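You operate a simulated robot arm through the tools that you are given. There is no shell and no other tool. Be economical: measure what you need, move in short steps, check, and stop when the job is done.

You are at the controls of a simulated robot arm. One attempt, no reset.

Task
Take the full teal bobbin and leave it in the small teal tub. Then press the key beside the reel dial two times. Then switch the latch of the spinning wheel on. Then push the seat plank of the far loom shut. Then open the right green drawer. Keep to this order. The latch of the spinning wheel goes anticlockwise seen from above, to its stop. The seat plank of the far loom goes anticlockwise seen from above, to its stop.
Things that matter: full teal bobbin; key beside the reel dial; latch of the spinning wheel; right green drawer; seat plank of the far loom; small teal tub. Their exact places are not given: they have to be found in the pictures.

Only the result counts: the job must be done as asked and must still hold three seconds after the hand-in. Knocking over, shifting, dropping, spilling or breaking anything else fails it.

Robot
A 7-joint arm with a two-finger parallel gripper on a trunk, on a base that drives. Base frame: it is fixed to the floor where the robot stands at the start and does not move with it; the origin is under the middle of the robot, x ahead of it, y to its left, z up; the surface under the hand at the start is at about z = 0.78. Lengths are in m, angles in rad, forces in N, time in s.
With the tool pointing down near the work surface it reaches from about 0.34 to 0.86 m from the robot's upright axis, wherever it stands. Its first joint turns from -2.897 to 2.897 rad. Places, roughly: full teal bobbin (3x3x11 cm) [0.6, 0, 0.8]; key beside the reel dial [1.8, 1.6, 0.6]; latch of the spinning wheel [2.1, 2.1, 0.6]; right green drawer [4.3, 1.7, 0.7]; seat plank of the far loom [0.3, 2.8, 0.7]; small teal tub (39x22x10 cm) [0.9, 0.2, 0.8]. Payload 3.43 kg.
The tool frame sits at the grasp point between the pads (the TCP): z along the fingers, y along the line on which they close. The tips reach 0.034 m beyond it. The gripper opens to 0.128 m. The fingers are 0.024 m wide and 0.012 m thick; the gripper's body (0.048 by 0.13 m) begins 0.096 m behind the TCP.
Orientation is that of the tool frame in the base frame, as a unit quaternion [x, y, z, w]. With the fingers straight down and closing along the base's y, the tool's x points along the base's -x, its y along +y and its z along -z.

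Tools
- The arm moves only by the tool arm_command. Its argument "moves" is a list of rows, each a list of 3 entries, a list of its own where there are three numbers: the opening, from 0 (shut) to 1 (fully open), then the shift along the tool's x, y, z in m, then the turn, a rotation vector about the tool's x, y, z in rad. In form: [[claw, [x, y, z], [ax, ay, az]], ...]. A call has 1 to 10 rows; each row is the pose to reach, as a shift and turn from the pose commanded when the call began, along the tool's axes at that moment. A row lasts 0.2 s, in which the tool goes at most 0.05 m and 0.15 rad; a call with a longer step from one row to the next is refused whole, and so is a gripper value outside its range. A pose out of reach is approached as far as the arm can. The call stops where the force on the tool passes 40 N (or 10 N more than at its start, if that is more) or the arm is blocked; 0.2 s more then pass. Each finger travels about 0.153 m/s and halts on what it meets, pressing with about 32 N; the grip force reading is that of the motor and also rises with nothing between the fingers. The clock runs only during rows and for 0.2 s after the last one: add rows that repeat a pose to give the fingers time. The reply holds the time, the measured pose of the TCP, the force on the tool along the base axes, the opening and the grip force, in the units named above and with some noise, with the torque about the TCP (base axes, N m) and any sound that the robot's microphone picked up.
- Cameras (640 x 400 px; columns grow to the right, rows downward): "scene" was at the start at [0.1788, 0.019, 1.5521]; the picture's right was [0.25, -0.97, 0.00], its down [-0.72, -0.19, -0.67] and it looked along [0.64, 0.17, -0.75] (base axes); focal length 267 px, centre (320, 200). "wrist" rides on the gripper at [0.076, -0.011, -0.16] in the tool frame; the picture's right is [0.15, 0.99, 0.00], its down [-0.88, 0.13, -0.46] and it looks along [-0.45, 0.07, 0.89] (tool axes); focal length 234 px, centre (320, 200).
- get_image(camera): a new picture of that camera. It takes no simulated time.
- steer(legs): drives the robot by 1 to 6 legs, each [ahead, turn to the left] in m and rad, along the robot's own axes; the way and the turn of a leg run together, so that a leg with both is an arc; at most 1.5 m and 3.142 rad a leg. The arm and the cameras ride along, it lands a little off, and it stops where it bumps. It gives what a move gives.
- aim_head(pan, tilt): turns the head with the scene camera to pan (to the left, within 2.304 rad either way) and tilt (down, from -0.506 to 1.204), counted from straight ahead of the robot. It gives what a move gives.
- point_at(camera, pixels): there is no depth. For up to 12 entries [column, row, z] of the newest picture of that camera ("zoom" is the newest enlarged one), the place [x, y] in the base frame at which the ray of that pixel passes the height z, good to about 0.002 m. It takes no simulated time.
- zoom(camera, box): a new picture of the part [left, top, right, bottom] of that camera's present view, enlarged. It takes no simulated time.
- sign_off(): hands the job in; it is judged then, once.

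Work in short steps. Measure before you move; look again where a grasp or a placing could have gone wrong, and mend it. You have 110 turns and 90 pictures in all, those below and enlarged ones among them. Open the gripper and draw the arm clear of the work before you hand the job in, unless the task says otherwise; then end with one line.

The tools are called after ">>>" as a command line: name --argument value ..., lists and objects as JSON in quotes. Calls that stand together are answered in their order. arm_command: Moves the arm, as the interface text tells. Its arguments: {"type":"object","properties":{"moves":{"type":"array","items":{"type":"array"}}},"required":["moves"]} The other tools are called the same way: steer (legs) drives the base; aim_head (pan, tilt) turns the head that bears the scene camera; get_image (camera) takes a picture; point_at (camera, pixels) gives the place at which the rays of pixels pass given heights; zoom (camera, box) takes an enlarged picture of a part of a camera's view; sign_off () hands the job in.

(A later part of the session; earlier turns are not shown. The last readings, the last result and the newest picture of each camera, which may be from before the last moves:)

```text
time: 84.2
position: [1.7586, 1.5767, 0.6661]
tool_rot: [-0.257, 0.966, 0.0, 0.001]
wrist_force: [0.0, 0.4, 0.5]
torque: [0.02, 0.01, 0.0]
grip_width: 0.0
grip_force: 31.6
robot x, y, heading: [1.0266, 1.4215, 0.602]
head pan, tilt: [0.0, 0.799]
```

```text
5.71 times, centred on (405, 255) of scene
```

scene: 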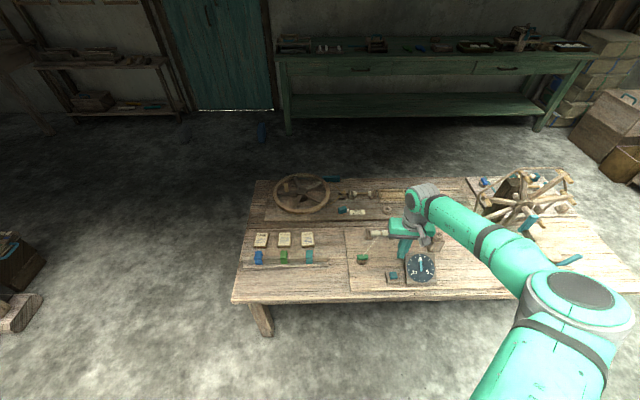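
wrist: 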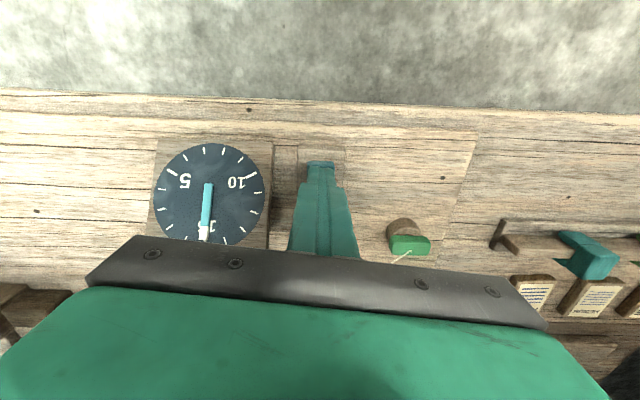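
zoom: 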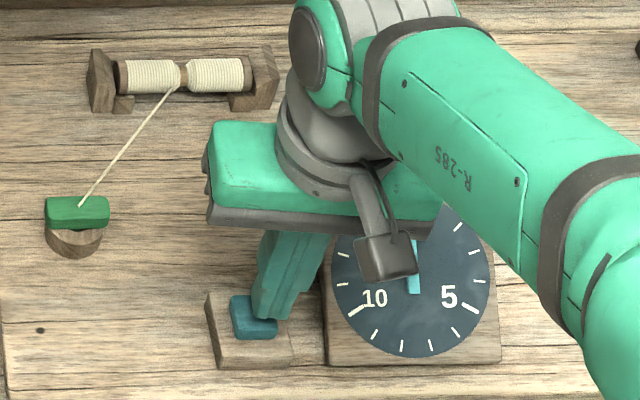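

The tip stands over the key in both views. I lower slowly to feel the contact.

>>> arm_command --moves '[[0, [0, 0, 0.008], [0, 0, 0]], [0, [0, 0, 0.014], [0, 0, 0]], [0, [0, 0, 0.018], [0, 0, 0]], [0, [0, 0, 0.021], [0, 0, 0]], [0, [0, 0, 0.021], [0, 0, 0]]]'

```text
time: 85.4
position: [1.7614, 1.5781, 0.6436]
tool_rot: [-0.257, 0.966, -0.001, 0.0]
wrist_force: [-0.6, 0.4, 0.1]
torque: [0.0, -0.04, 0.03]
grip_width: 0.0
grip_force: 32.3
robot x, y, heading: [1.0218, 1.4188, 0.604]
head pan, tilt: [0.0, 0.799]
```

>>> arm_command --moves '[[0, [0, 0, 0.003], [0, 0, 0]], [0, [0, 0, 0.006], [0, 0, 0]], [0, [0, 0, 0.009], [0, 0, 0]], [0, [0, 0, 0.009], [0, 0, 0]]]'

```text
time: 86.4
position: [1.76, 1.5779, 0.6356]
tool_rot: [-0.257, 0.966, 0.0, 0.0]
wrist_force: [-0.4, 1.5, 1.9]
torque: [0.07, 0.0, -0.02]
grip_width: 0.0
grip_force: 32.4
robot x, y, heading: [1.0268, 1.4218, 0.607]
head pan, tilt: [0.0, 0.799]
```

Force is just starting (about 2 N) with the tip at z≈0.60. I continue a little.

>>> arm_command --moves '[[0, [0, 0, 0.002], [0, 0, 0]], [0, [0, 0, 0.004], [0, 0, 0]], [0, [0, 0, 0.006], [0, 0, 0]], [0, [0, 0, 0.006], [0, 0, 0]]]'

```text
time: 87.4
position: [1.7603, 1.5773, 0.6301]
tool_rot: [-0.258, 0.966, 0.0, 0.001]
wrist_force: [-1.4, 5.7, 11.0]
torque: [0.19, 0.04, 0.05]
grip_width: 0.0
grip_force: 32.0
robot x, y, heading: [1.0236, 1.4208, 0.598]
head pan, tilt: [0.0, 0.799]
heard: click
```

A click: first press registered. I raise 2.5 cm and press again to the same depth.

>>> arm_command --moves '[[0, [0, 0, -0.012], [0, 0, 0]], [0, [0, 0, -0.025], [0, 0, 0]], [0, [0, 0, -0.025], [0, 0, 0]]]'

>>> zoom --camera "scene" --box '[360, 220, 450, 290]'

```text
time: 88.2
position: [1.7603, 1.5756, 0.6542]
tool_rot: [-0.257, 0.966, -0.001, 0.0]
wrist_force: [0.8, 0.2, -0.3]
torque: [-0.06, -0.01, 0.03]
grip_width: 0.0001
grip_force: 32.1
robot x, y, heading: [1.0232, 1.4188, 0.603]
head pan, tilt: [0.0, 0.799]
```

```text
5.71 times, centred on (405, 255) of scene
```

zoom: 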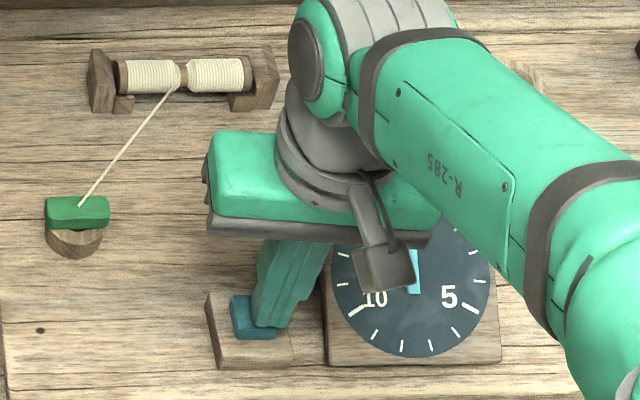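

The tip was slightly right of the key's centre; I shift 5 mm left and press again.

>>> arm_command --moves '[[0, [0, 0.005, 0], [0, 0, 0]], [0, [0, 0.005, 0.012], [0, 0, 0]], [0, [0, 0.005, 0.019], [0, 0, 0]], [0, [0, 0.005, 0.022], [0, 0, 0]], [0, [0, 0.005, 0.025], [0, 0, 0]], [0, [0, 0.005, 0.025], [0, 0, 0]]]'

```text
time: 89.6
position: [1.7581, 1.5796, 0.6299]
tool_rot: [-0.257, 0.967, -0.001, 0.0]
wrist_force: [-3.5, 1.1, 9.9]
torque: [0.04, 0.09, 0.01]
grip_width: 0.0
grip_force: 31.8
robot x, y, heading: [1.0201, 1.421, 0.599]
head pan, tilt: [0.0, 0.799]
heard: click
```

Second click heard. I rise and retract the arm.

>>> arm_command --moves '[[0, [0, 0, -0.045], [0, 0, 0]], [0, [0, 0, -0.09], [0, 0, 0]], [0, [0.015, 0.015, -0.13], [0, 0, 0]], [0, [0.045, 0.03, -0.165], [0, 0, 0]], [0, [0.075, 0.045, -0.2], [0, 0, 0]], [0, [0.105, 0.06, -0.235], [0, 0, 0]], [0, [0.135, 0.075, -0.27], [0, 0, 0]], [0, [0.165, 0.09, -0.305], [0, 0, 0]], [0, [0.2, 0.1, -0.34], [0, 0, 0]], [0, [0.235, 0.11, -0.37], [0, 0, 0]]]'

>>> aim_head --pan 0.1 --tilt 0.6

>>> get_image --camera "scene"

```text
refused: row 9 steps farther than a row can; nothing moved
```

```text
time: 90.3
position: [1.759, 1.5805, 0.6298]
tool_rot: [-0.257, 0.966, -0.001, 0.0]
wrist_force: [-2.8, 1.4, 10.1]
torque: [0.09, 0.06, 0.01]
grip_width: 0.0
grip_force: 32.0
robot x, y, heading: [1.0259, 1.4202, 0.601]
head pan, tilt: [0.099, 0.6]
```

```text
51 pictures are left
```

scene: 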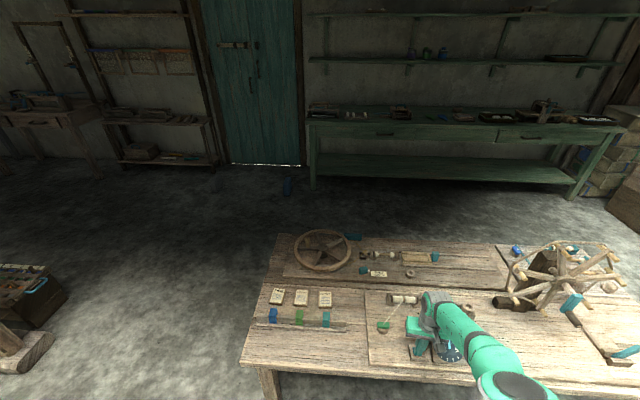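

The step was too long; I retract with shorter steps.

>>> arm_command --moves '[[0, [0, 0, -0.045], [0, 0, 0]], [0, [0, 0, -0.09], [0, 0, 0]], [0, [0.015, 0.015, -0.13], [0, 0, 0]], [0, [0.045, 0.03, -0.165], [0, 0, 0]], [0, [0.075, 0.045, -0.2], [0, 0, 0]], [0, [0.105, 0.06, -0.235], [0, 0, 0]], [0, [0.135, 0.075, -0.27], [0, 0, 0]], [0, [0.165, 0.09, -0.305], [0, 0, 0]], [0, [0.195, 0.105, -0.34], [0, 0, 0]], [0, [0.225, 0.12, -0.375], [0, 0, 0]]]'

>>> zoom --camera "scene" --box '[270, 210, 450, 310]'

```text
time: 92.5
position: [1.4999, 1.5763, 1.0066]
tool_rot: [-0.257, 0.966, -0.001, 0.001]
wrist_force: [0.2, 0.0, -0.1]
torque: [0.01, 0.02, 0.0]
grip_width: 0.0
grip_force: 32.0
robot x, y, heading: [1.0252, 1.4215, 0.603]
head pan, tilt: [0.099, 0.6]
```

```text
3.56 times, centred on (360, 260) of scene
```

zoom: 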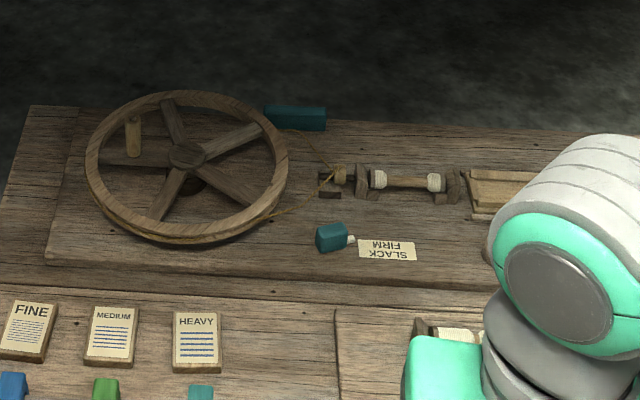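

The latch is the teal bar behind the wheel at about (2.08, 2.07), matching the hint. I must go round the table's left end; I look left to map the loom.

>>> aim_head --pan 1.1 --tilt 0.6

>>> get_image --camera "scene"

```text
time: 93.8
position: [1.5001, 1.575, 1.008]
tool_rot: [-0.257, 0.966, -0.001, 0.0]
wrist_force: [-0.6, 0.5, 0.0]
torque: [0.03, -0.02, -0.01]
grip_width: 0.0
grip_force: 32.0
robot x, y, heading: [1.0288, 1.4213, 0.605]
head pan, tilt: [1.1, 0.6]
```

```text
49 pictures are left
```

scene: 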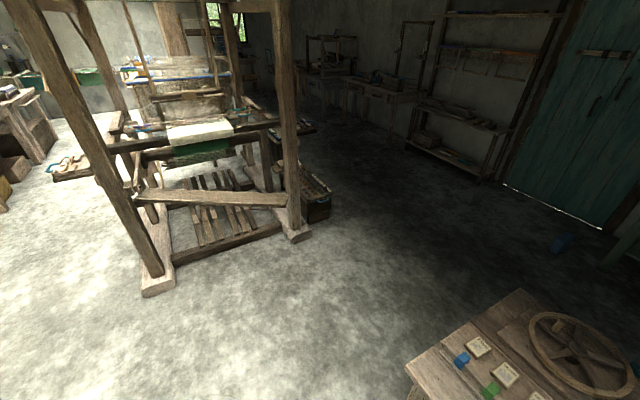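

>>> point_at --camera "scene" --pixels '[[158, 294, 0.0], [298, 240, 0.0], [330, 212, 0.0], [405, 362, 0.6], [520, 291, 0.6], [557, 242, 0.0], [470, 180, 0], [600, 225, 0], [215, 200, 0.55], [115, 125, 0.7], [250, 72, 0.7]]'

>>> zoom --camera "scene" --box '[90, 40, 350, 260]'

```text
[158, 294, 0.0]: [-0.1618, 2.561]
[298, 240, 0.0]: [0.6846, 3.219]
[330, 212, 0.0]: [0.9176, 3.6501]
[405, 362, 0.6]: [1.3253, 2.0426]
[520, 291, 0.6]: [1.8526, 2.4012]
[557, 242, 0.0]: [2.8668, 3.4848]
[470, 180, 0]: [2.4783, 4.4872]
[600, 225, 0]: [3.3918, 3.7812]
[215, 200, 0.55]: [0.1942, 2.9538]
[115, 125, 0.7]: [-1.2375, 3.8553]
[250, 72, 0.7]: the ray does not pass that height
```

```text
1.82 times, centred on (220, 150) of scene
```

zoom: 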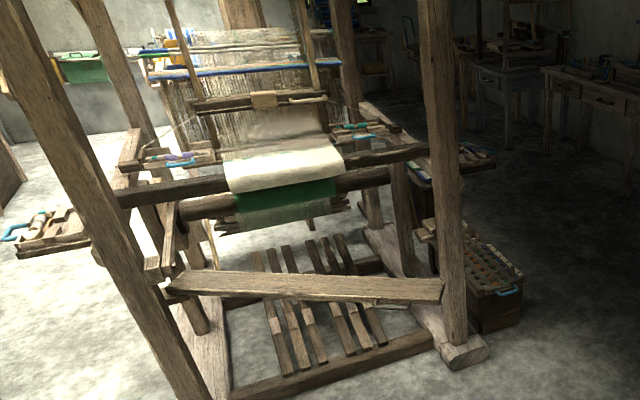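

The loom feet are at (−0.16,2.56) and (0.69,3.22); the gap to the table's left end is wide. I raise the arm, then drive round the left end to stand behind the table.

>>> arm_command --moves '[[0, [0.02, 0, -0.04], [0, 0, 0]], [0, [0.04, 0, -0.08], [0, 0, 0]], [0, [0.06, 0, -0.12], [0, 0, 0]], [0, [0.07, 0, -0.15], [0, 0, 0]]]'

>>> steer --legs '[[0, 1.592], [0.88, 0], [0, -1.571]]'

```text
time: 94.8
position: [1.4424, 1.5395, 1.1542]
tool_rot: [-0.257, 0.966, -0.001, 0.001]
wrist_force: [-0.7, 0.8, 0.3]
torque: [-0.04, 0.0, 0.0]
grip_width: 0.0
grip_force: 32.1
robot x, y, heading: [1.0239, 1.42, 0.604]
head pan, tilt: [1.1, 0.6]
```

```text
time: 108.3
position: [0.8894, 2.2804, 1.154]
tool_rot: [-0.282, 0.959, 0.0, 0.0]
wrist_force: [0.7, 0.2, -0.1]
torque: [-0.02, -0.01, -0.05]
grip_width: 0.0003
grip_force: 32.1
robot x, y, heading: [0.4707, 2.1431, 0.658]
head pan, tilt: [1.1, 0.6]
```

All free. I continue past the table's end and behind it.

>>> steer --legs '[[0, -0.03], [1.3, 0], [0.56, 0], [0, -1.571], [0.98, 0]]'

>>> aim_head --pan -1.2 --tilt 0.8

>>> get_image --camera "scene"

```text
time: 127.2
position: [2.624, 1.9907, 1.1553]
tool_rot: [0.523, 0.852, -0.001, 0.0]
wrist_force: [-0.3, -0.5, -0.5]
torque: [-0.01, 0.01, 0.0]
grip_width: 0.0002
grip_force: 31.9
robot x, y, heading: [2.5239, 2.416, -1.018]
head pan, tilt: [1.1, 0.6]
```

```text
time: 129.3
position: [2.623, 1.9917, 1.1555]
tool_rot: [0.523, 0.852, 0.0, -0.001]
wrist_force: [-0.7, -0.6, 0.1]
torque: [-0.03, 0.01, 0.0]
grip_width: 0.0
grip_force: 32.2
robot x, y, heading: [2.5303, 2.4139, -1.012]
head pan, tilt: [-1.201, 0.799]
```

```text
47 pictures are left
```

scene: 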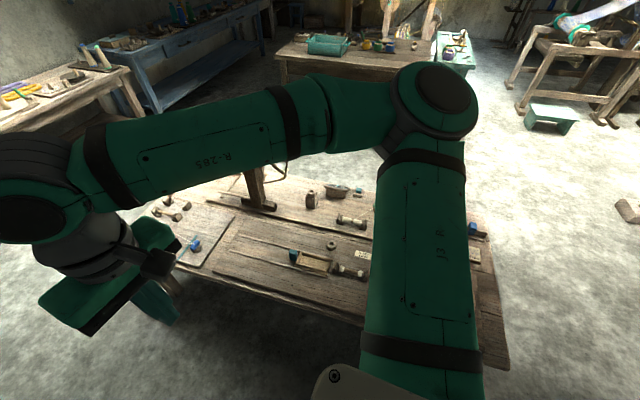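

I turn to face the table and look.

>>> steer --legs '[[0, -1.5]]'

>>> aim_head --pan 0.0 --tilt 0.95

>>> get_image --camera "scene"

>>> get_image --camera "wrist"

```text
time: 133.8
position: [2.1118, 2.281, 1.1559]
tool_rot: [0.962, 0.274, 0.0, -0.001]
wrist_force: [0.7, -1.0, -0.2]
torque: [0.0, 0.01, 0.04]
grip_width: 0.0002
grip_force: 32.0
robot x, y, heading: [2.5258, 2.4163, -2.504]
head pan, tilt: [-1.201, 0.799]
```

```text
time: 135.2
position: [2.1129, 2.2815, 1.1551]
tool_rot: [0.962, 0.274, 0.0, -0.002]
wrist_force: [0.4, -0.2, 0.9]
torque: [-0.01, -0.03, -0.02]
grip_width: 0.0
grip_force: 32.2
robot x, y, heading: [2.5241, 2.4133, -2.508]
head pan, tilt: [0.0, 0.949]
```

```text
46 pictures are left
```

scene: 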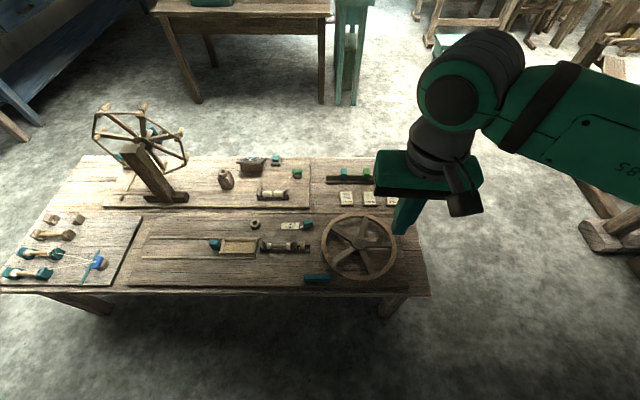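

```text
45 pictures are left
```

wrist: 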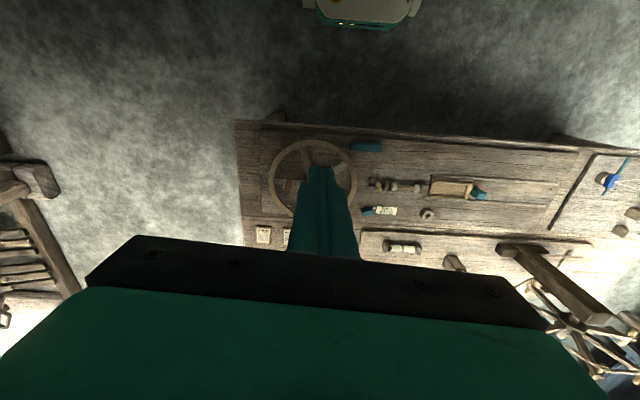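

The latch is the teal bar at scene (317,279) by the wheel. I zoom into both views.

>>> zoom --camera "wrist" --box '[300, 125, 430, 205]'

>>> zoom --camera "scene" --box '[260, 205, 420, 305]'

>>> point_at --camera "zoom" --pixels '[[180, 298, 0.62], [280, 298, 0.62], [180, 298, 0.64], [280, 298, 0.64], [395, 175, 0.62], [430, 280, 0.6], [20, 355, 0.59], [225, 342, 0.59], [370, 342, 0.59]]'

>>> point_at --camera "wrist" --pixels '[[352, 146, 0.62], [382, 147, 0.62], [352, 146, 0.64], [382, 147, 0.64]]'

```text
4.92 times, centred on (365, 165) of wrist
```

zoom: 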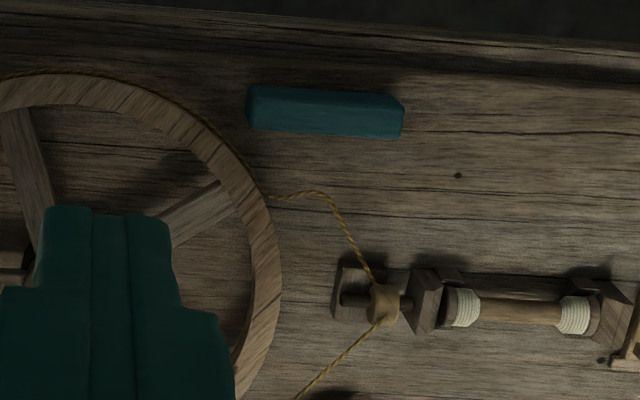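

```text
4.00 times, centred on (340, 255) of scene
```

zoom: 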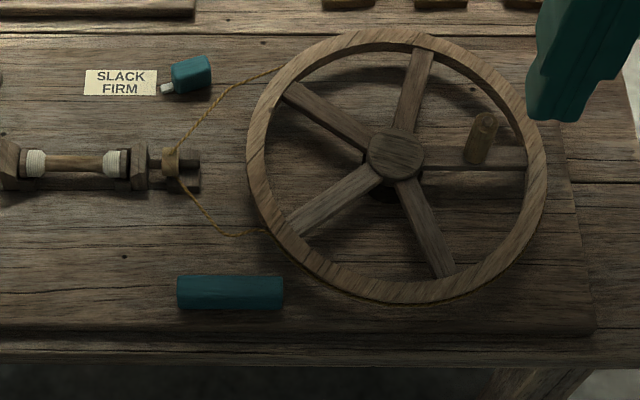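

```text
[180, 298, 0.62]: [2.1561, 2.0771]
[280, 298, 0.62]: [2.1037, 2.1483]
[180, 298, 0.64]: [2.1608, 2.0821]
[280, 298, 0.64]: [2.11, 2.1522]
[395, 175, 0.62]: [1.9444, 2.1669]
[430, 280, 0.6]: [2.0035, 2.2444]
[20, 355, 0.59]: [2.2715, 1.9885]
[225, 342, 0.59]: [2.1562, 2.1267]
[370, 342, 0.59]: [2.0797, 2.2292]
```

```text
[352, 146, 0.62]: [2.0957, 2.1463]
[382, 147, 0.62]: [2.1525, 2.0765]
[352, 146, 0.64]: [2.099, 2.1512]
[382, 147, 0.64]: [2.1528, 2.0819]
```

The bar runs from A (2.10,2.147) to B (2.155,2.077). I bring the hand above it for a close look, to find the pivot.

>>> arm_command --moves '[[0, [-0.0095, 0.0194, 0.038], [0, 0, 0]], [0, [-0.019, 0.0388, 0.076], [0, 0, 0]], [0, [-0.0285, 0.0581, 0.114], [0, 0, 0]], [0, [-0.038, 0.0775, 0.152], [0, 0, 0]], [0, [-0.0475, 0.0969, 0.19], [0, 0, 0]], [0, [-0.057, 0.116, 0.228], [0, 0, 0]], [0, [-0.0665, 0.1356, 0.266], [0, 0, 0]], [0, [-0.076, 0.155, 0.295], [0, 0, 0]]]'

>>> get_image --camera "wrist"

>>> zoom --camera "scene" --box '[280, 240, 376, 300]'

```text
time: 137.1
position: [2.1282, 2.1094, 0.8589]
tool_rot: [0.962, 0.274, -0.001, -0.001]
wrist_force: [-0.3, -0.8, -0.7]
torque: [-0.03, 0.01, 0.0]
grip_width: 0.0
grip_force: 32.0
robot x, y, heading: [2.5289, 2.414, -2.504]
head pan, tilt: [0.0, 0.949]
```

```text
42 pictures are left
```

wrist: 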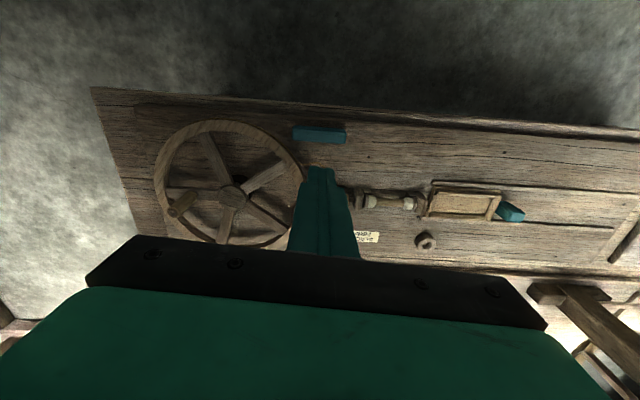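

```text
6.67 times, centred on (328, 270) of scene
```

zoom: 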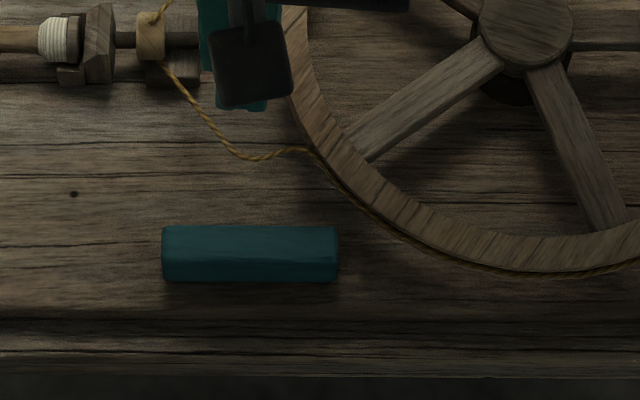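

The pivot isn't visible. I measure the bar again from this nearer view, comparing with the scene view for its height.

>>> zoom --camera "wrist" --box '[270, 105, 370, 165]'

>>> point_at --camera "scene" --pixels '[[304.5, 274.5, 0.6], [330.5, 274.5, 0.6], [304.5, 274.5, 0.62], [330.5, 274.5, 0.62], [304.5, 282, 0.59], [330.5, 282, 0.59], [318, 298, 0.59]]'

```text
6.40 times, centred on (320, 135) of wrist
```

zoom: 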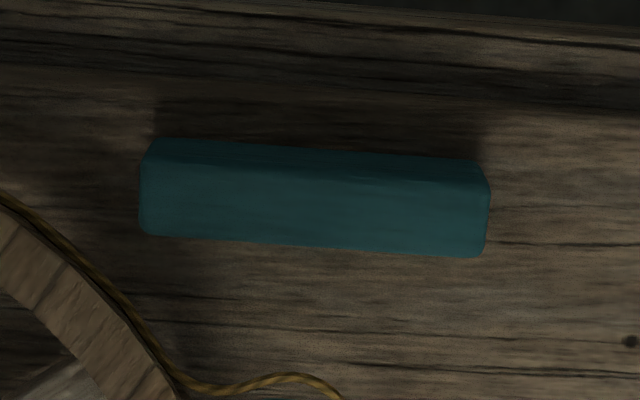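

```text
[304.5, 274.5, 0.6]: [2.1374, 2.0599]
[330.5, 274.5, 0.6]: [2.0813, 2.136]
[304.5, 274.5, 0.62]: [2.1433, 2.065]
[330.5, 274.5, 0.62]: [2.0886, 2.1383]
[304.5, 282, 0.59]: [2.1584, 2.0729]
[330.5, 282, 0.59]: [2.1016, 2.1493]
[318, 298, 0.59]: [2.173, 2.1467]
```

>>> point_at --camera "zoom" --pixels '[[148, 235, 0.6], [482, 257, 0.6], [148, 235, 0.62], [482, 257, 0.62], [148, 235, 0.64], [482, 257, 0.64], [150, 140, 0.59], [485, 160, 0.59], [180, 380, 0.6]]'

>>> point_at --camera "scene" --pixels '[[304.5, 273.7, 0.62], [330.5, 273.7, 0.62], [304.5, 273.7, 0.64], [330.5, 273.7, 0.64]]'

```text
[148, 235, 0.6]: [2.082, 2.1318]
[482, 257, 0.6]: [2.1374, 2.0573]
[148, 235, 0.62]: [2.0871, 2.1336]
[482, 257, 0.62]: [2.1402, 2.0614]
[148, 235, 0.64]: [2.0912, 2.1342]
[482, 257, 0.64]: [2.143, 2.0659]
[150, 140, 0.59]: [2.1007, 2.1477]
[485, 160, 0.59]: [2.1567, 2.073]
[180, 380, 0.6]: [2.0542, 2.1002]
```

```text
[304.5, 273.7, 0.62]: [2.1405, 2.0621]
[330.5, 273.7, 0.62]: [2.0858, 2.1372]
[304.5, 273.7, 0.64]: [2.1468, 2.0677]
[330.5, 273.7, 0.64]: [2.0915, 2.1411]
```

The bar's top is at z≈0.61. I lower the shut tip beside the bar's outer (robot-side) face near end A, tip z≈0.598.

>>> arm_command --moves '[[0, [0.0204, -0.031, 0.03], [0, 0, 0]], [0, [0.0204, -0.031, 0.08], [0, 0, 0]], [0, [0.0204, -0.031, 0.13], [0, 0, 0]], [0, [0.0204, -0.031, 0.175], [0, 0, 0]], [0, [0.0204, -0.031, 0.2], [0, 0, 0]], [0, [0.0204, -0.031, 0.22], [0, 0, 0]], [0, [0.0204, -0.031, 0.224], [0, 0, 0]]]'

>>> zoom --camera "scene" --box '[280, 240, 376, 300]'

>>> zoom --camera "wrist" --box '[240, 90, 400, 190]'

```text
time: 138.7
position: [2.1312, 2.1454, 0.6368]
tool_rot: [0.962, 0.274, 0.0, -0.001]
wrist_force: [0.1, -0.2, -1.1]
torque: [0.0, 0.01, -0.01]
grip_width: 0.0
grip_force: 31.8
robot x, y, heading: [2.5227, 2.4177, -2.506]
head pan, tilt: [0.0, 0.949]
```

```text
6.67 times, centred on (328, 270) of scene
```

zoom: 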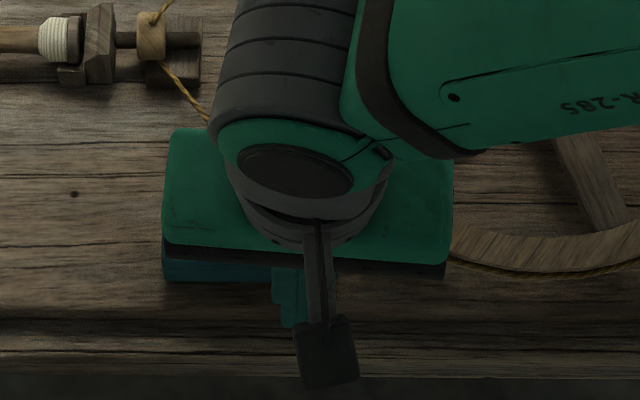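

```text
4.00 times, centred on (320, 140) of wrist
```

zoom: 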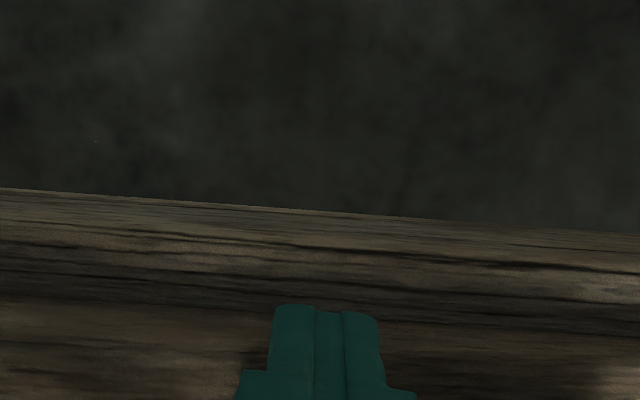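

Clear on the board, beside the bar. I push toward the wheel (−x tool) in small steps and watch the force.

>>> arm_command --moves '[[0, [-0.005, 0, 0.002], [0, 0, 0]], [0, [-0.01, 0, 0.002], [0, 0, 0]], [0, [-0.015, 0, 0.002], [0, 0, 0]], [0, [-0.02, 0, 0.002], [0, 0, 0]], [0, [-0.025, 0, 0.002], [0, 0, 0]]]'

```text
time: 139.8
position: [2.1083, 2.1342, 0.634]
tool_rot: [0.962, 0.274, 0.0, 0.0]
wrist_force: [0.3, 0.2, 0.3]
torque: [0.0, 0.01, -0.02]
grip_width: 0.0001
grip_force: 32.0
robot x, y, heading: [2.5285, 2.4178, -2.506]
head pan, tilt: [0.0, 0.949]
```

No force. I check whether the bar moves with the tip.

>>> zoom --camera "scene" --box '[280, 240, 376, 300]'

>>> zoom --camera "wrist" --box '[240, 90, 480, 240]'

```text
6.67 times, centred on (328, 270) of scene
```

zoom: 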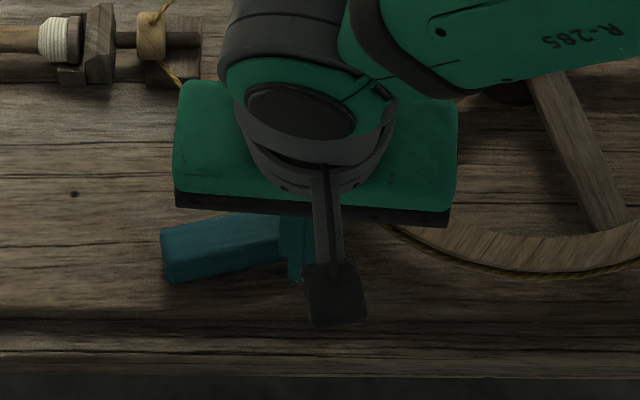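

```text
2.67 times, centred on (360, 165) of wrist
```

zoom: 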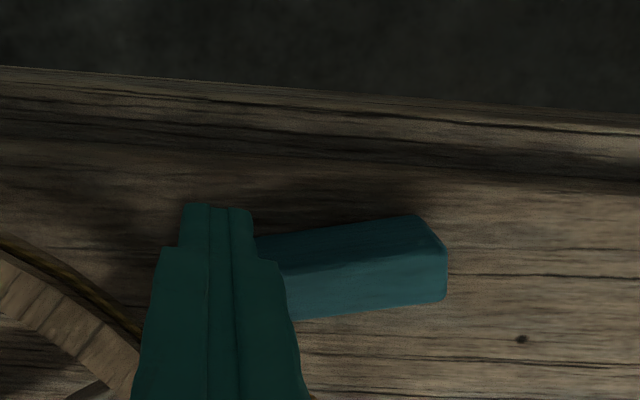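

The bar turns anticlockwise about end B. I keep pushing along an arc around B.

>>> arm_command --moves '[[0, [-0.0062, 0.0003, 0], [0, 0, 0]], [0, [-0.0123, 0.0011, 0], [0, 0, 0]], [0, [-0.0184, 0.0025, 0], [0, 0, 0]], [0, [-0.0243, 0.0043, 0], [0, 0, 0]], [0, [-0.03, 0.0067, 0], [0, 0, 0]], [0, [-0.0355, 0.0095, 0], [0, 0, 0]]]'

>>> zoom --camera "scene" --box '[280, 230, 376, 300]'

>>> zoom --camera "wrist" --box '[240, 90, 480, 240]'

```text
time: 141.1
position: [2.0875, 2.1167, 0.6324]
tool_rot: [0.962, 0.273, 0.004, -0.004]
wrist_force: [6.6, 10.6, 6.3]
torque: [0.14, -0.13, 0.06]
grip_width: 0.0
grip_force: 32.1
robot x, y, heading: [2.5263, 2.4158, -2.506]
head pan, tilt: [0.0, 0.949]
stopped in row 6: the force on the tool passed its limit at 48 N (the readings are from after the stop); the commanded pose is now the measured one
```

```text
5.71 times, centred on (328, 265) of scene
```

zoom: 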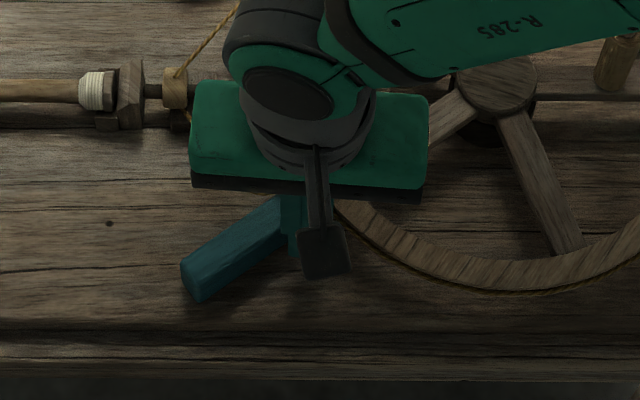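

```text
2.67 times, centred on (360, 165) of wrist
```

zoom: 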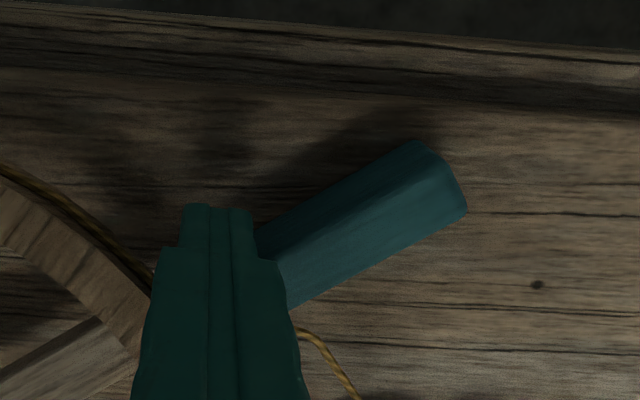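

It stopped at 48 N with reaction along the bar's face normal, bar turned about 34°: seemingly its stop. I push once more gently to confirm.

>>> arm_command --moves '[[0, [-0.003, 0.0015, 0], [0, 0, 0]], [0, [-0.006, 0.003, 0], [0, 0, 0]], [0, [-0.009, 0.0045, 0], [0, 0, 0]]]'

>>> zoom --camera "wrist" --box '[240, 90, 480, 240]'

```text
time: 141.6
position: [2.088, 2.1172, 0.6316]
tool_rot: [0.962, 0.272, 0.008, -0.008]
wrist_force: [5.5, 9.2, 6.1]
torque: [0.19, -0.16, 0.03]
grip_width: 0.0
grip_force: 32.2
robot x, y, heading: [2.526, 2.4146, -2.507]
head pan, tilt: [0.0, 0.949]
stopped in row 2: the force on the tool passed its limit at 44 N (the readings are from after the stop); the commanded pose is now the measured one
```

```text
2.67 times, centred on (360, 165) of wrist
```

zoom: 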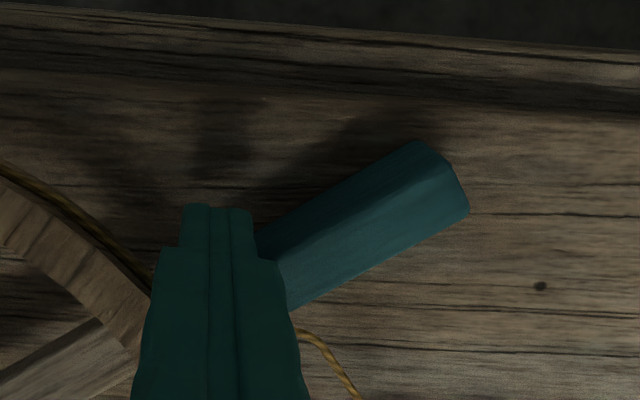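

At its stop. I draw back from the bar, rise, and retract.

>>> arm_command --moves '[[0, [0.015, -0.003, 0], [0, 0, 0]], [0, [0.03, -0.003, -0.01], [0, 0, 0]], [0, [0.035, -0.003, -0.05], [0, 0, 0]], [0, [0.035, -0.003, -0.1], [0, 0, 0]], [0, [0.035, -0.003, -0.15], [0, 0, 0]], [0, [0.035, -0.01, -0.2], [0, 0, 0]], [0, [0.04, -0.02, -0.248], [0, 0, 0]], [0, [0.045, -0.03, -0.296], [0, 0, 0]], [0, [0.05, -0.04, -0.344], [0, 0, 0]], [0, [0.055, -0.05, -0.392], [0, 0, 0]]]'

>>> zoom --camera "wrist" --box '[220, 90, 460, 240]'

```text
refused: row 6 steps farther than a row can; nothing moved
```

```text
2.67 times, centred on (340, 165) of wrist
```

zoom: 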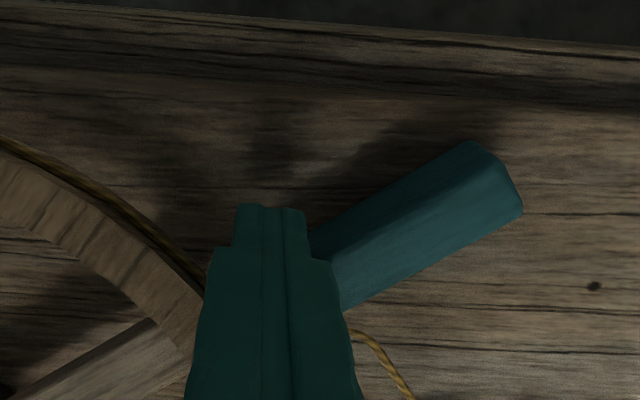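

Refused for a slightly long step; I repeat it with shorter ones.

>>> arm_command --moves '[[0, [0.015, -0.003, 0], [0, 0, 0]], [0, [0.03, -0.003, -0.01], [0, 0, 0]], [0, [0.035, -0.003, -0.05], [0, 0, 0]], [0, [0.035, -0.003, -0.099], [0, 0, 0]], [0, [0.035, -0.003, -0.148], [0, 0, 0]], [0, [0.035, -0.01, -0.195], [0, 0, 0]], [0, [0.04, -0.02, -0.24], [0, 0, 0]], [0, [0.045, -0.03, -0.285], [0, 0, 0]], [0, [0.05, -0.04, -0.33], [0, 0, 0]], [0, [0.055, -0.05, -0.375], [0, 0, 0]]]'

>>> zoom --camera "wrist" --box '[220, 90, 460, 240]'

```text
time: 143.8
position: [2.1055, 2.1808, 1.0079]
tool_rot: [0.962, 0.273, 0.006, -0.007]
wrist_force: [0.0, -0.2, 0.2]
torque: [0.03, -0.03, -0.02]
grip_width: 0.0003
grip_force: 31.9
robot x, y, heading: [2.5253, 2.4135, -2.501]
head pan, tilt: [0.0, 0.949]
```

```text
2.67 times, centred on (340, 165) of wrist
```

zoom: 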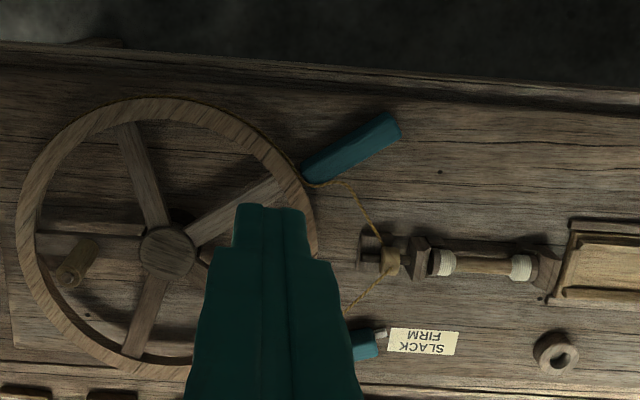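

The latch end now touches the wheel rim: on. I raise the arm and drive back round the table to in front of the loom.

>>> arm_command --moves '[[0, [0.01, 0, -0.04], [0, 0, 0]], [0, [0.02, 0, -0.08], [0, 0, 0]], [0, [0.03, 0, -0.12], [0, 0, 0]], [0, [0.04, 0, -0.145], [0, 0, 0]]]'

>>> steer --legs '[[0, -1.582], [0.9, 0], [0, 1.571], [1.1, 0], [0, -1.571]]'

>>> aim_head --pan 0.35 --tilt 0.6

>>> get_image --camera "scene"

```text
time: 144.8
position: [2.1372, 2.1981, 1.1556]
tool_rot: [0.962, 0.272, 0.006, -0.007]
wrist_force: [-0.7, -0.8, 0.4]
torque: [0.0, 0.02, 0.0]
grip_width: 0.0003
grip_force: 32.0
robot x, y, heading: [2.5237, 2.4153, -2.51]
head pan, tilt: [0.0, 0.949]
```

```text
time: 167.9
position: [0.8775, 2.9928, 1.1548]
tool_rot: [0.867, -0.499, 0.009, 0.0]
wrist_force: [-1.1, 0.4, -0.2]
torque: [0.0, 0.01, -0.02]
grip_width: 0.0
grip_force: 31.8
robot x, y, heading: [1.081, 2.5973, 2.179]
head pan, tilt: [0.0, 0.949]
```

```text
time: 168.7
position: [0.8784, 2.9916, 1.1538]
tool_rot: [0.866, -0.499, 0.009, 0.0]
wrist_force: [0.2, -0.6, 0.5]
torque: [0.02, -0.03, -0.03]
grip_width: 0.0
grip_force: 32.1
robot x, y, heading: [1.0859, 2.5963, 2.179]
head pan, tilt: [0.351, 0.6]
```

```text
30 pictures are left
```

scene: 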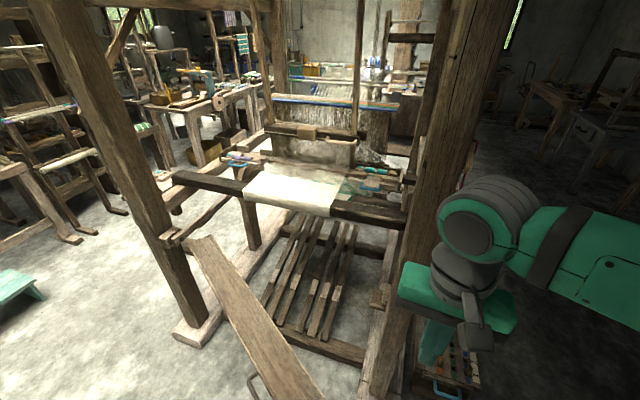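

The plank is hinged at the left post (195,240), its free end pointing toward the robot, below the picture. I tilt down to see it all.

>>> aim_head --pan 0.5 --tilt 0.95

>>> get_image --camera "scene"

```text
time: 169.6
position: [0.8781, 2.9931, 1.1546]
tool_rot: [0.866, -0.499, 0.009, 0.001]
wrist_force: [0.4, -0.3, 0.2]
torque: [-0.01, -0.01, -0.02]
grip_width: 0.0
grip_force: 31.9
robot x, y, heading: [1.0862, 2.5974, 2.182]
head pan, tilt: [0.499, 0.949]
```

```text
29 pictures are left
```

scene: 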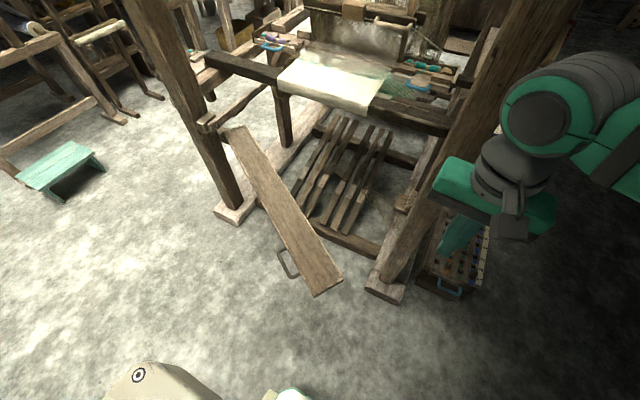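

>>> point_at --camera "scene" --pixels '[[222, 130, 0.7], [244, 125, 0.7], [314, 295, 0.7], [341, 279, 0.7], [222, 130, 0.62], [244, 125, 0.62], [314, 295, 0.62], [341, 279, 0.62], [288, 262, 0.65], [385, 292, 0.0], [235, 212, 0.0], [403, 208, 0.65]]'

>>> zoom --camera "scene" --box '[180, 100, 440, 310]'

```text
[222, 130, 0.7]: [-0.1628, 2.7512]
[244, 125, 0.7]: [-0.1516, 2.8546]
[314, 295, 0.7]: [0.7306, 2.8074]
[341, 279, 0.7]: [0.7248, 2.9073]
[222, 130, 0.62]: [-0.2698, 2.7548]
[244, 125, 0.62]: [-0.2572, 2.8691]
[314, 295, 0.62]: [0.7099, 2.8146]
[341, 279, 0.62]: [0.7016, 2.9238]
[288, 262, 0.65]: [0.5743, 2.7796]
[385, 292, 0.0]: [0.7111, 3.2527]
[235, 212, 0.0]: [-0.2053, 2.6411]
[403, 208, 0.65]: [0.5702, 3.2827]
```

```text
1.90 times, centred on (310, 205) of scene
```

zoom: 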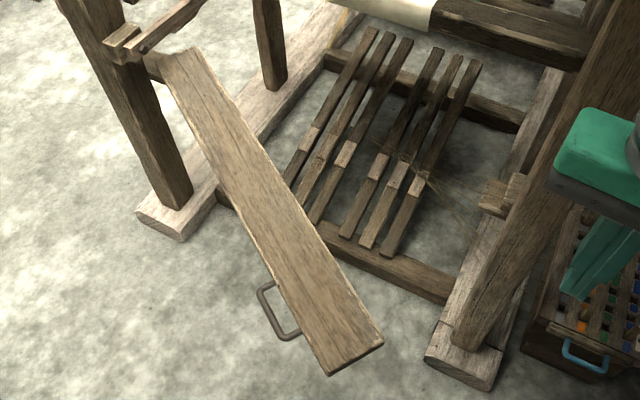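

Plank: hinge (−0.157,2.80), free end (0.73,2.86), top z≈0.70; closing swings it ~30° toward the loom. I'll stand at about (0.55,2.35) and push at mid-plank, keeping clear of the right post (0.68,3.27).

>>> steer --legs '[[0, 1.39], [0.59, 0], [0, -1.72]]'

>>> aim_head --pan 0.1 --tilt 0.85

>>> get_image --camera "scene"

```text
time: 181.6
position: [0.4949, 2.7902, 1.1552]
tool_rot: [0.767, -0.641, 0.009, 0.001]
wrist_force: [-0.3, -0.5, 0.5]
torque: [-0.01, 0.02, 0.0]
grip_width: 0.0001
grip_force: 32.3
robot x, y, heading: [0.5511, 2.3444, 1.831]
head pan, tilt: [0.499, 0.949]
```

```text
time: 182.5
position: [0.4959, 2.7904, 1.1542]
tool_rot: [0.767, -0.641, 0.009, 0.001]
wrist_force: [-0.6, 0.5, -0.3]
torque: [-0.02, -0.02, 0.0]
grip_width: 0.0
grip_force: 32.0
robot x, y, heading: [0.5513, 2.3449, 1.833]
head pan, tilt: [0.099, 0.85]
```

```text
27 pictures are left
```

scene: 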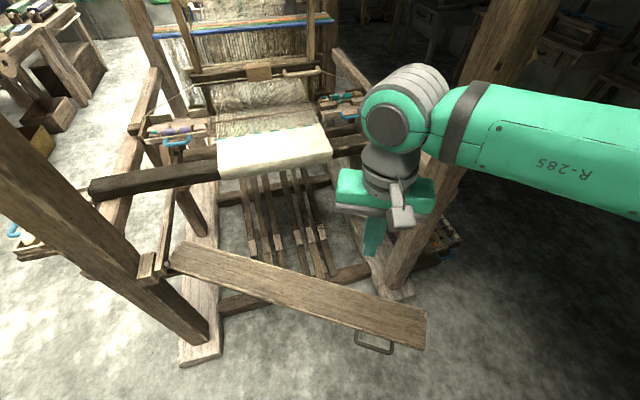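

I measure the plank's near edge from here.

>>> point_at --camera "scene" --pixels '[[172, 266, 0.7], [250, 296, 0.7], [300, 314, 0.7], [350, 331, 0.7], [415, 349, 0.7], [426, 312, 0.7], [185, 243, 0.7], [165, 268, 0.65], [375, 340, 0.65], [395, 293, 0.0]]'

>>> zoom --camera "scene" --box '[120, 210, 440, 370]'

```text
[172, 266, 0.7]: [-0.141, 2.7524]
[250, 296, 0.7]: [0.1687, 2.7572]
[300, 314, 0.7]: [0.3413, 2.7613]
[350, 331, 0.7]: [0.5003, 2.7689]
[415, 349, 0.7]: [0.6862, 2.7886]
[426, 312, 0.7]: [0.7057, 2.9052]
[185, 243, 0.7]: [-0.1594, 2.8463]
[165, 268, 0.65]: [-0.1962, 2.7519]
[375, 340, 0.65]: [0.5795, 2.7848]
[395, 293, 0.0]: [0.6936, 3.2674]
```

```text
2.00 times, centred on (280, 290) of scene
```

zoom: 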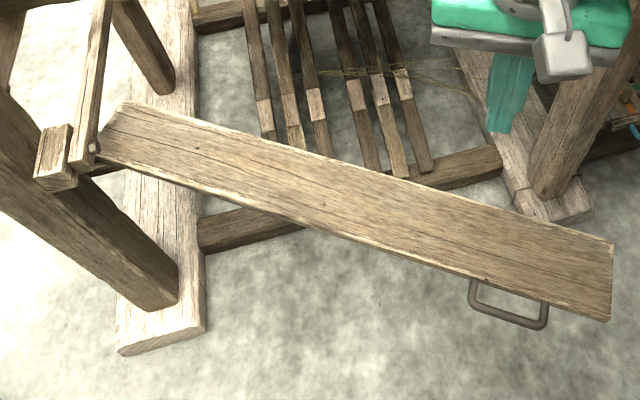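

I bring the shut tip down in front of the plank's near edge at x≈0.40.

>>> arm_command --moves '[[0, [0.0189, 0.0359, 0.025], [0, 0, 0]], [0, [0.0378, 0.0719, 0.05], [0, 0, 0]], [0, [0.0567, 0.1078, 0.075], [0, 0, 0]], [0, [0.0567, 0.1078, 0.123], [0, 0, 0]], [0, [0.0567, 0.1078, 0.171], [0, 0, 0]], [0, [0.0567, 0.1078, 0.219], [0, 0, 0]], [0, [0.0567, 0.1078, 0.267], [0, 0, 0]], [0, [0.0567, 0.1078, 0.315], [0, 0, 0]], [0, [0.0567, 0.1078, 0.363], [0, 0, 0]], [0, [0.0567, 0.1078, 0.405], [0, 0, 0]]]'

>>> get_image --camera "scene"

```text
time: 184.7
position: [0.4031, 2.7109, 0.7482]
tool_rot: [0.767, -0.642, 0.01, 0.002]
wrist_force: [0.6, 0.0, -0.5]
torque: [0.01, 0.0, 0.02]
grip_width: 0.0003
grip_force: 32.5
robot x, y, heading: [0.5515, 2.3505, 1.832]
head pan, tilt: [0.099, 0.85]
```

```text
25 pictures are left
```

scene: 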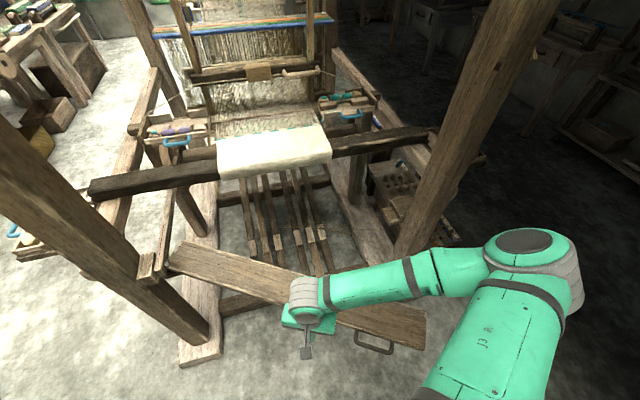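

Hand is at (0.403,2.711), clear of the plank. I lower 4 cm and push the plank along its arc.

>>> arm_command --moves '[[0, [0, 0, 0.022], [0, 0, 0]], [0, [0, 0, 0.042], [0, 0, 0]], [0, [-0.025, -0.008, 0.042], [0, 0, 0]], [0, [-0.049, -0.015, 0.042], [0, 0, 0]], [0, [-0.074, -0.02, 0.042], [0, 0, 0]], [0, [-0.098, -0.025, 0.042], [0, 0, 0]]]'

>>> get_image --camera "scene"

```text
time: 186.1
position: [0.4116, 2.8109, 0.7059]
tool_rot: [0.767, -0.641, 0.009, 0.002]
wrist_force: [0.1, -0.6, -0.5]
torque: [-0.02, 0.0, 0.0]
grip_width: 0.0001
grip_force: 31.9
robot x, y, heading: [0.5532, 2.3478, 1.833]
head pan, tilt: [0.099, 0.85]
```

```text
24 pictures are left
```

scene: 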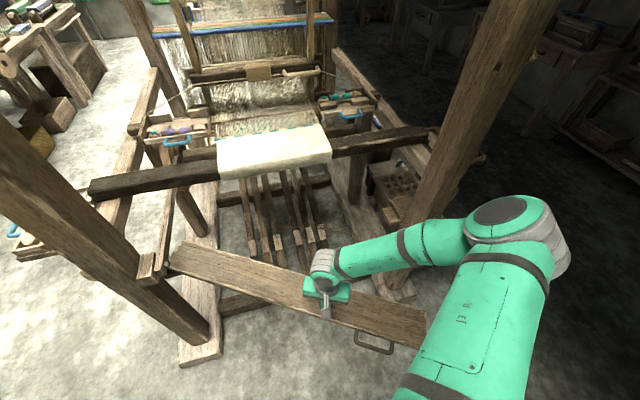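

The hand passed just above: the plank's top is nearer z≈0.66. I back off, lower by 5.5 cm and push again.

>>> arm_command --moves '[[0, [0.045, 0.01, 0], [0, 0, 0]], [0, [0.09, 0.024, 0], [0, 0, 0]], [0, [0.105, 0.025, 0], [0, 0, 0]], [0, [0.105, 0.025, 0.03], [0, 0, 0]], [0, [0.105, 0.025, 0.055], [0, 0, 0]], [0, [0.08, 0.017, 0.055], [0, 0, 0]], [0, [0.055, 0.01, 0.055], [0, 0, 0]], [0, [0.035, 0.008, 0.055], [0, 0, 0]], [0, [0.015, 0.003, 0.055], [0, 0, 0]], [0, [0, 0, 0.055], [0, 0, 0]]]'

>>> get_image --camera "scene"

```text
time: 188.3
position: [0.4124, 2.8102, 0.6508]
tool_rot: [0.766, -0.642, 0.008, 0.002]
wrist_force: [-0.5, 0.3, 0.2]
torque: [0.0, 0.0, -0.01]
grip_width: 0.0
grip_force: 31.6
robot x, y, heading: [0.5537, 2.3507, 1.827]
head pan, tilt: [0.099, 0.85]
```

```text
23 pictures are left
```

scene: 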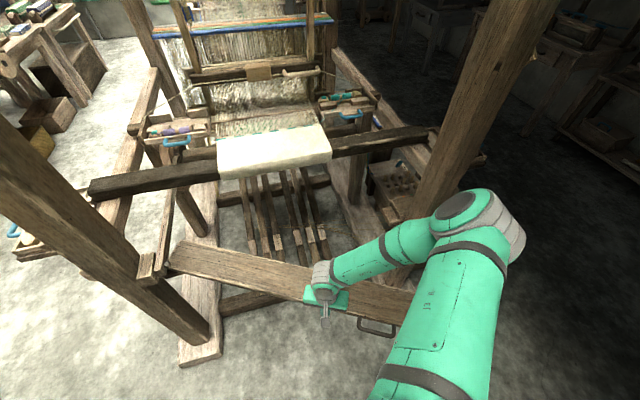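

Now the plank moves with the tip. I continue along the arc.

>>> arm_command --moves '[[0, [-0.025, -0.003, 0], [0, 0, 0]], [0, [-0.049, -0.0057, 0], [0, 0, 0]], [0, [-0.074, -0.0065, 0], [0, 0, 0]], [0, [-0.098, -0.0066, 0], [0, 0, 0]], [0, [-0.12, -0.006, 0], [0, 0, 0]], [0, [-0.14, -0.0045, 0], [0, 0, 0]], [0, [-0.16, -0.003, 0], [0, 0, 0]], [0, [-0.18, 0.0, 0], [0, 0, 0]]]'

>>> get_image --camera "scene"

```text
time: 190.1
position: [0.3807, 2.9855, 0.6473]
tool_rot: [0.767, -0.641, 0.009, 0.001]
wrist_force: [-0.2, -0.4, -0.8]
torque: [-0.02, 0.0, 0.01]
grip_width: 0.0
grip_force: 32.2
robot x, y, heading: [0.5519, 2.3479, 1.832]
head pan, tilt: [0.099, 0.85]
```

```text
22 pictures are left
```

scene: 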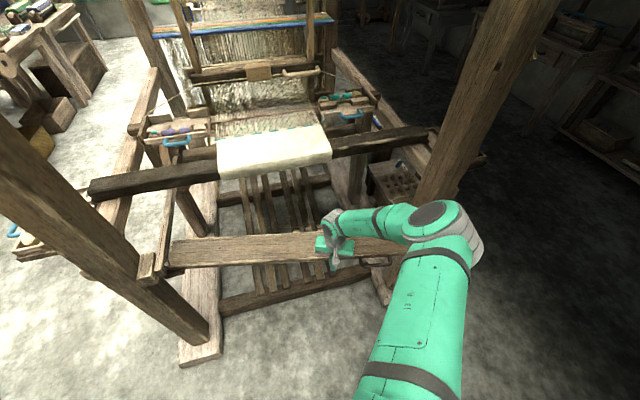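

The plank follows well (about 23°). I keep pushing in small steps until it meets its stop.

>>> arm_command --moves '[[0, [-0.02, 0.002, 0], [0, 0, 0]], [0, [-0.038, 0.005, 0], [0, 0, 0]], [0, [-0.055, 0.008, 0], [0, 0, 0]], [0, [-0.072, 0.012, 0], [0, 0, 0]], [0, [-0.089, 0.017, 0], [0, 0, 0]], [0, [-0.105, 0.0215, 0], [0, 0, 0]], [0, [-0.122, 0.027, 0], [0, 0, 0]], [0, [-0.138, 0.0325, 0], [0, 0, 0]], [0, [-0.154, 0.038, 0], [0, 0, 0]]]'

>>> get_image --camera "scene"

```text
time: 191.8
position: [0.3311, 3.105, 0.643]
tool_rot: [0.768, -0.641, 0.015, 0.006]
wrist_force: [2.0, -11.0, 1.8]
torque: [0.28, 0.14, 0.16]
grip_width: 0.0001
grip_force: 32.4
robot x, y, heading: [0.5547, 2.347, 1.833]
head pan, tilt: [0.099, 0.85]
stopped in row 8: the force on the tool passed its limit at 63 N (the readings are from after the stop); the commanded pose is now the measured one
```

```text
21 pictures are left
```

scene: 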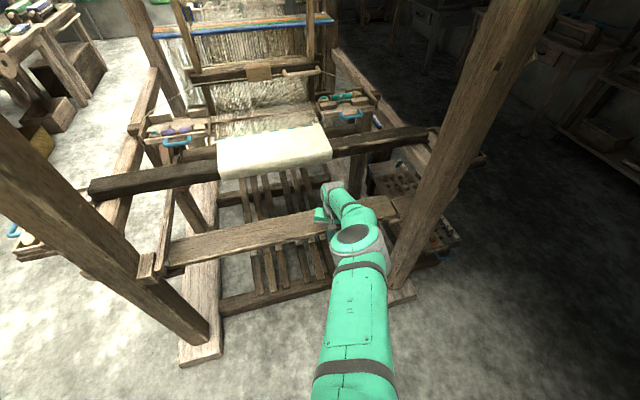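

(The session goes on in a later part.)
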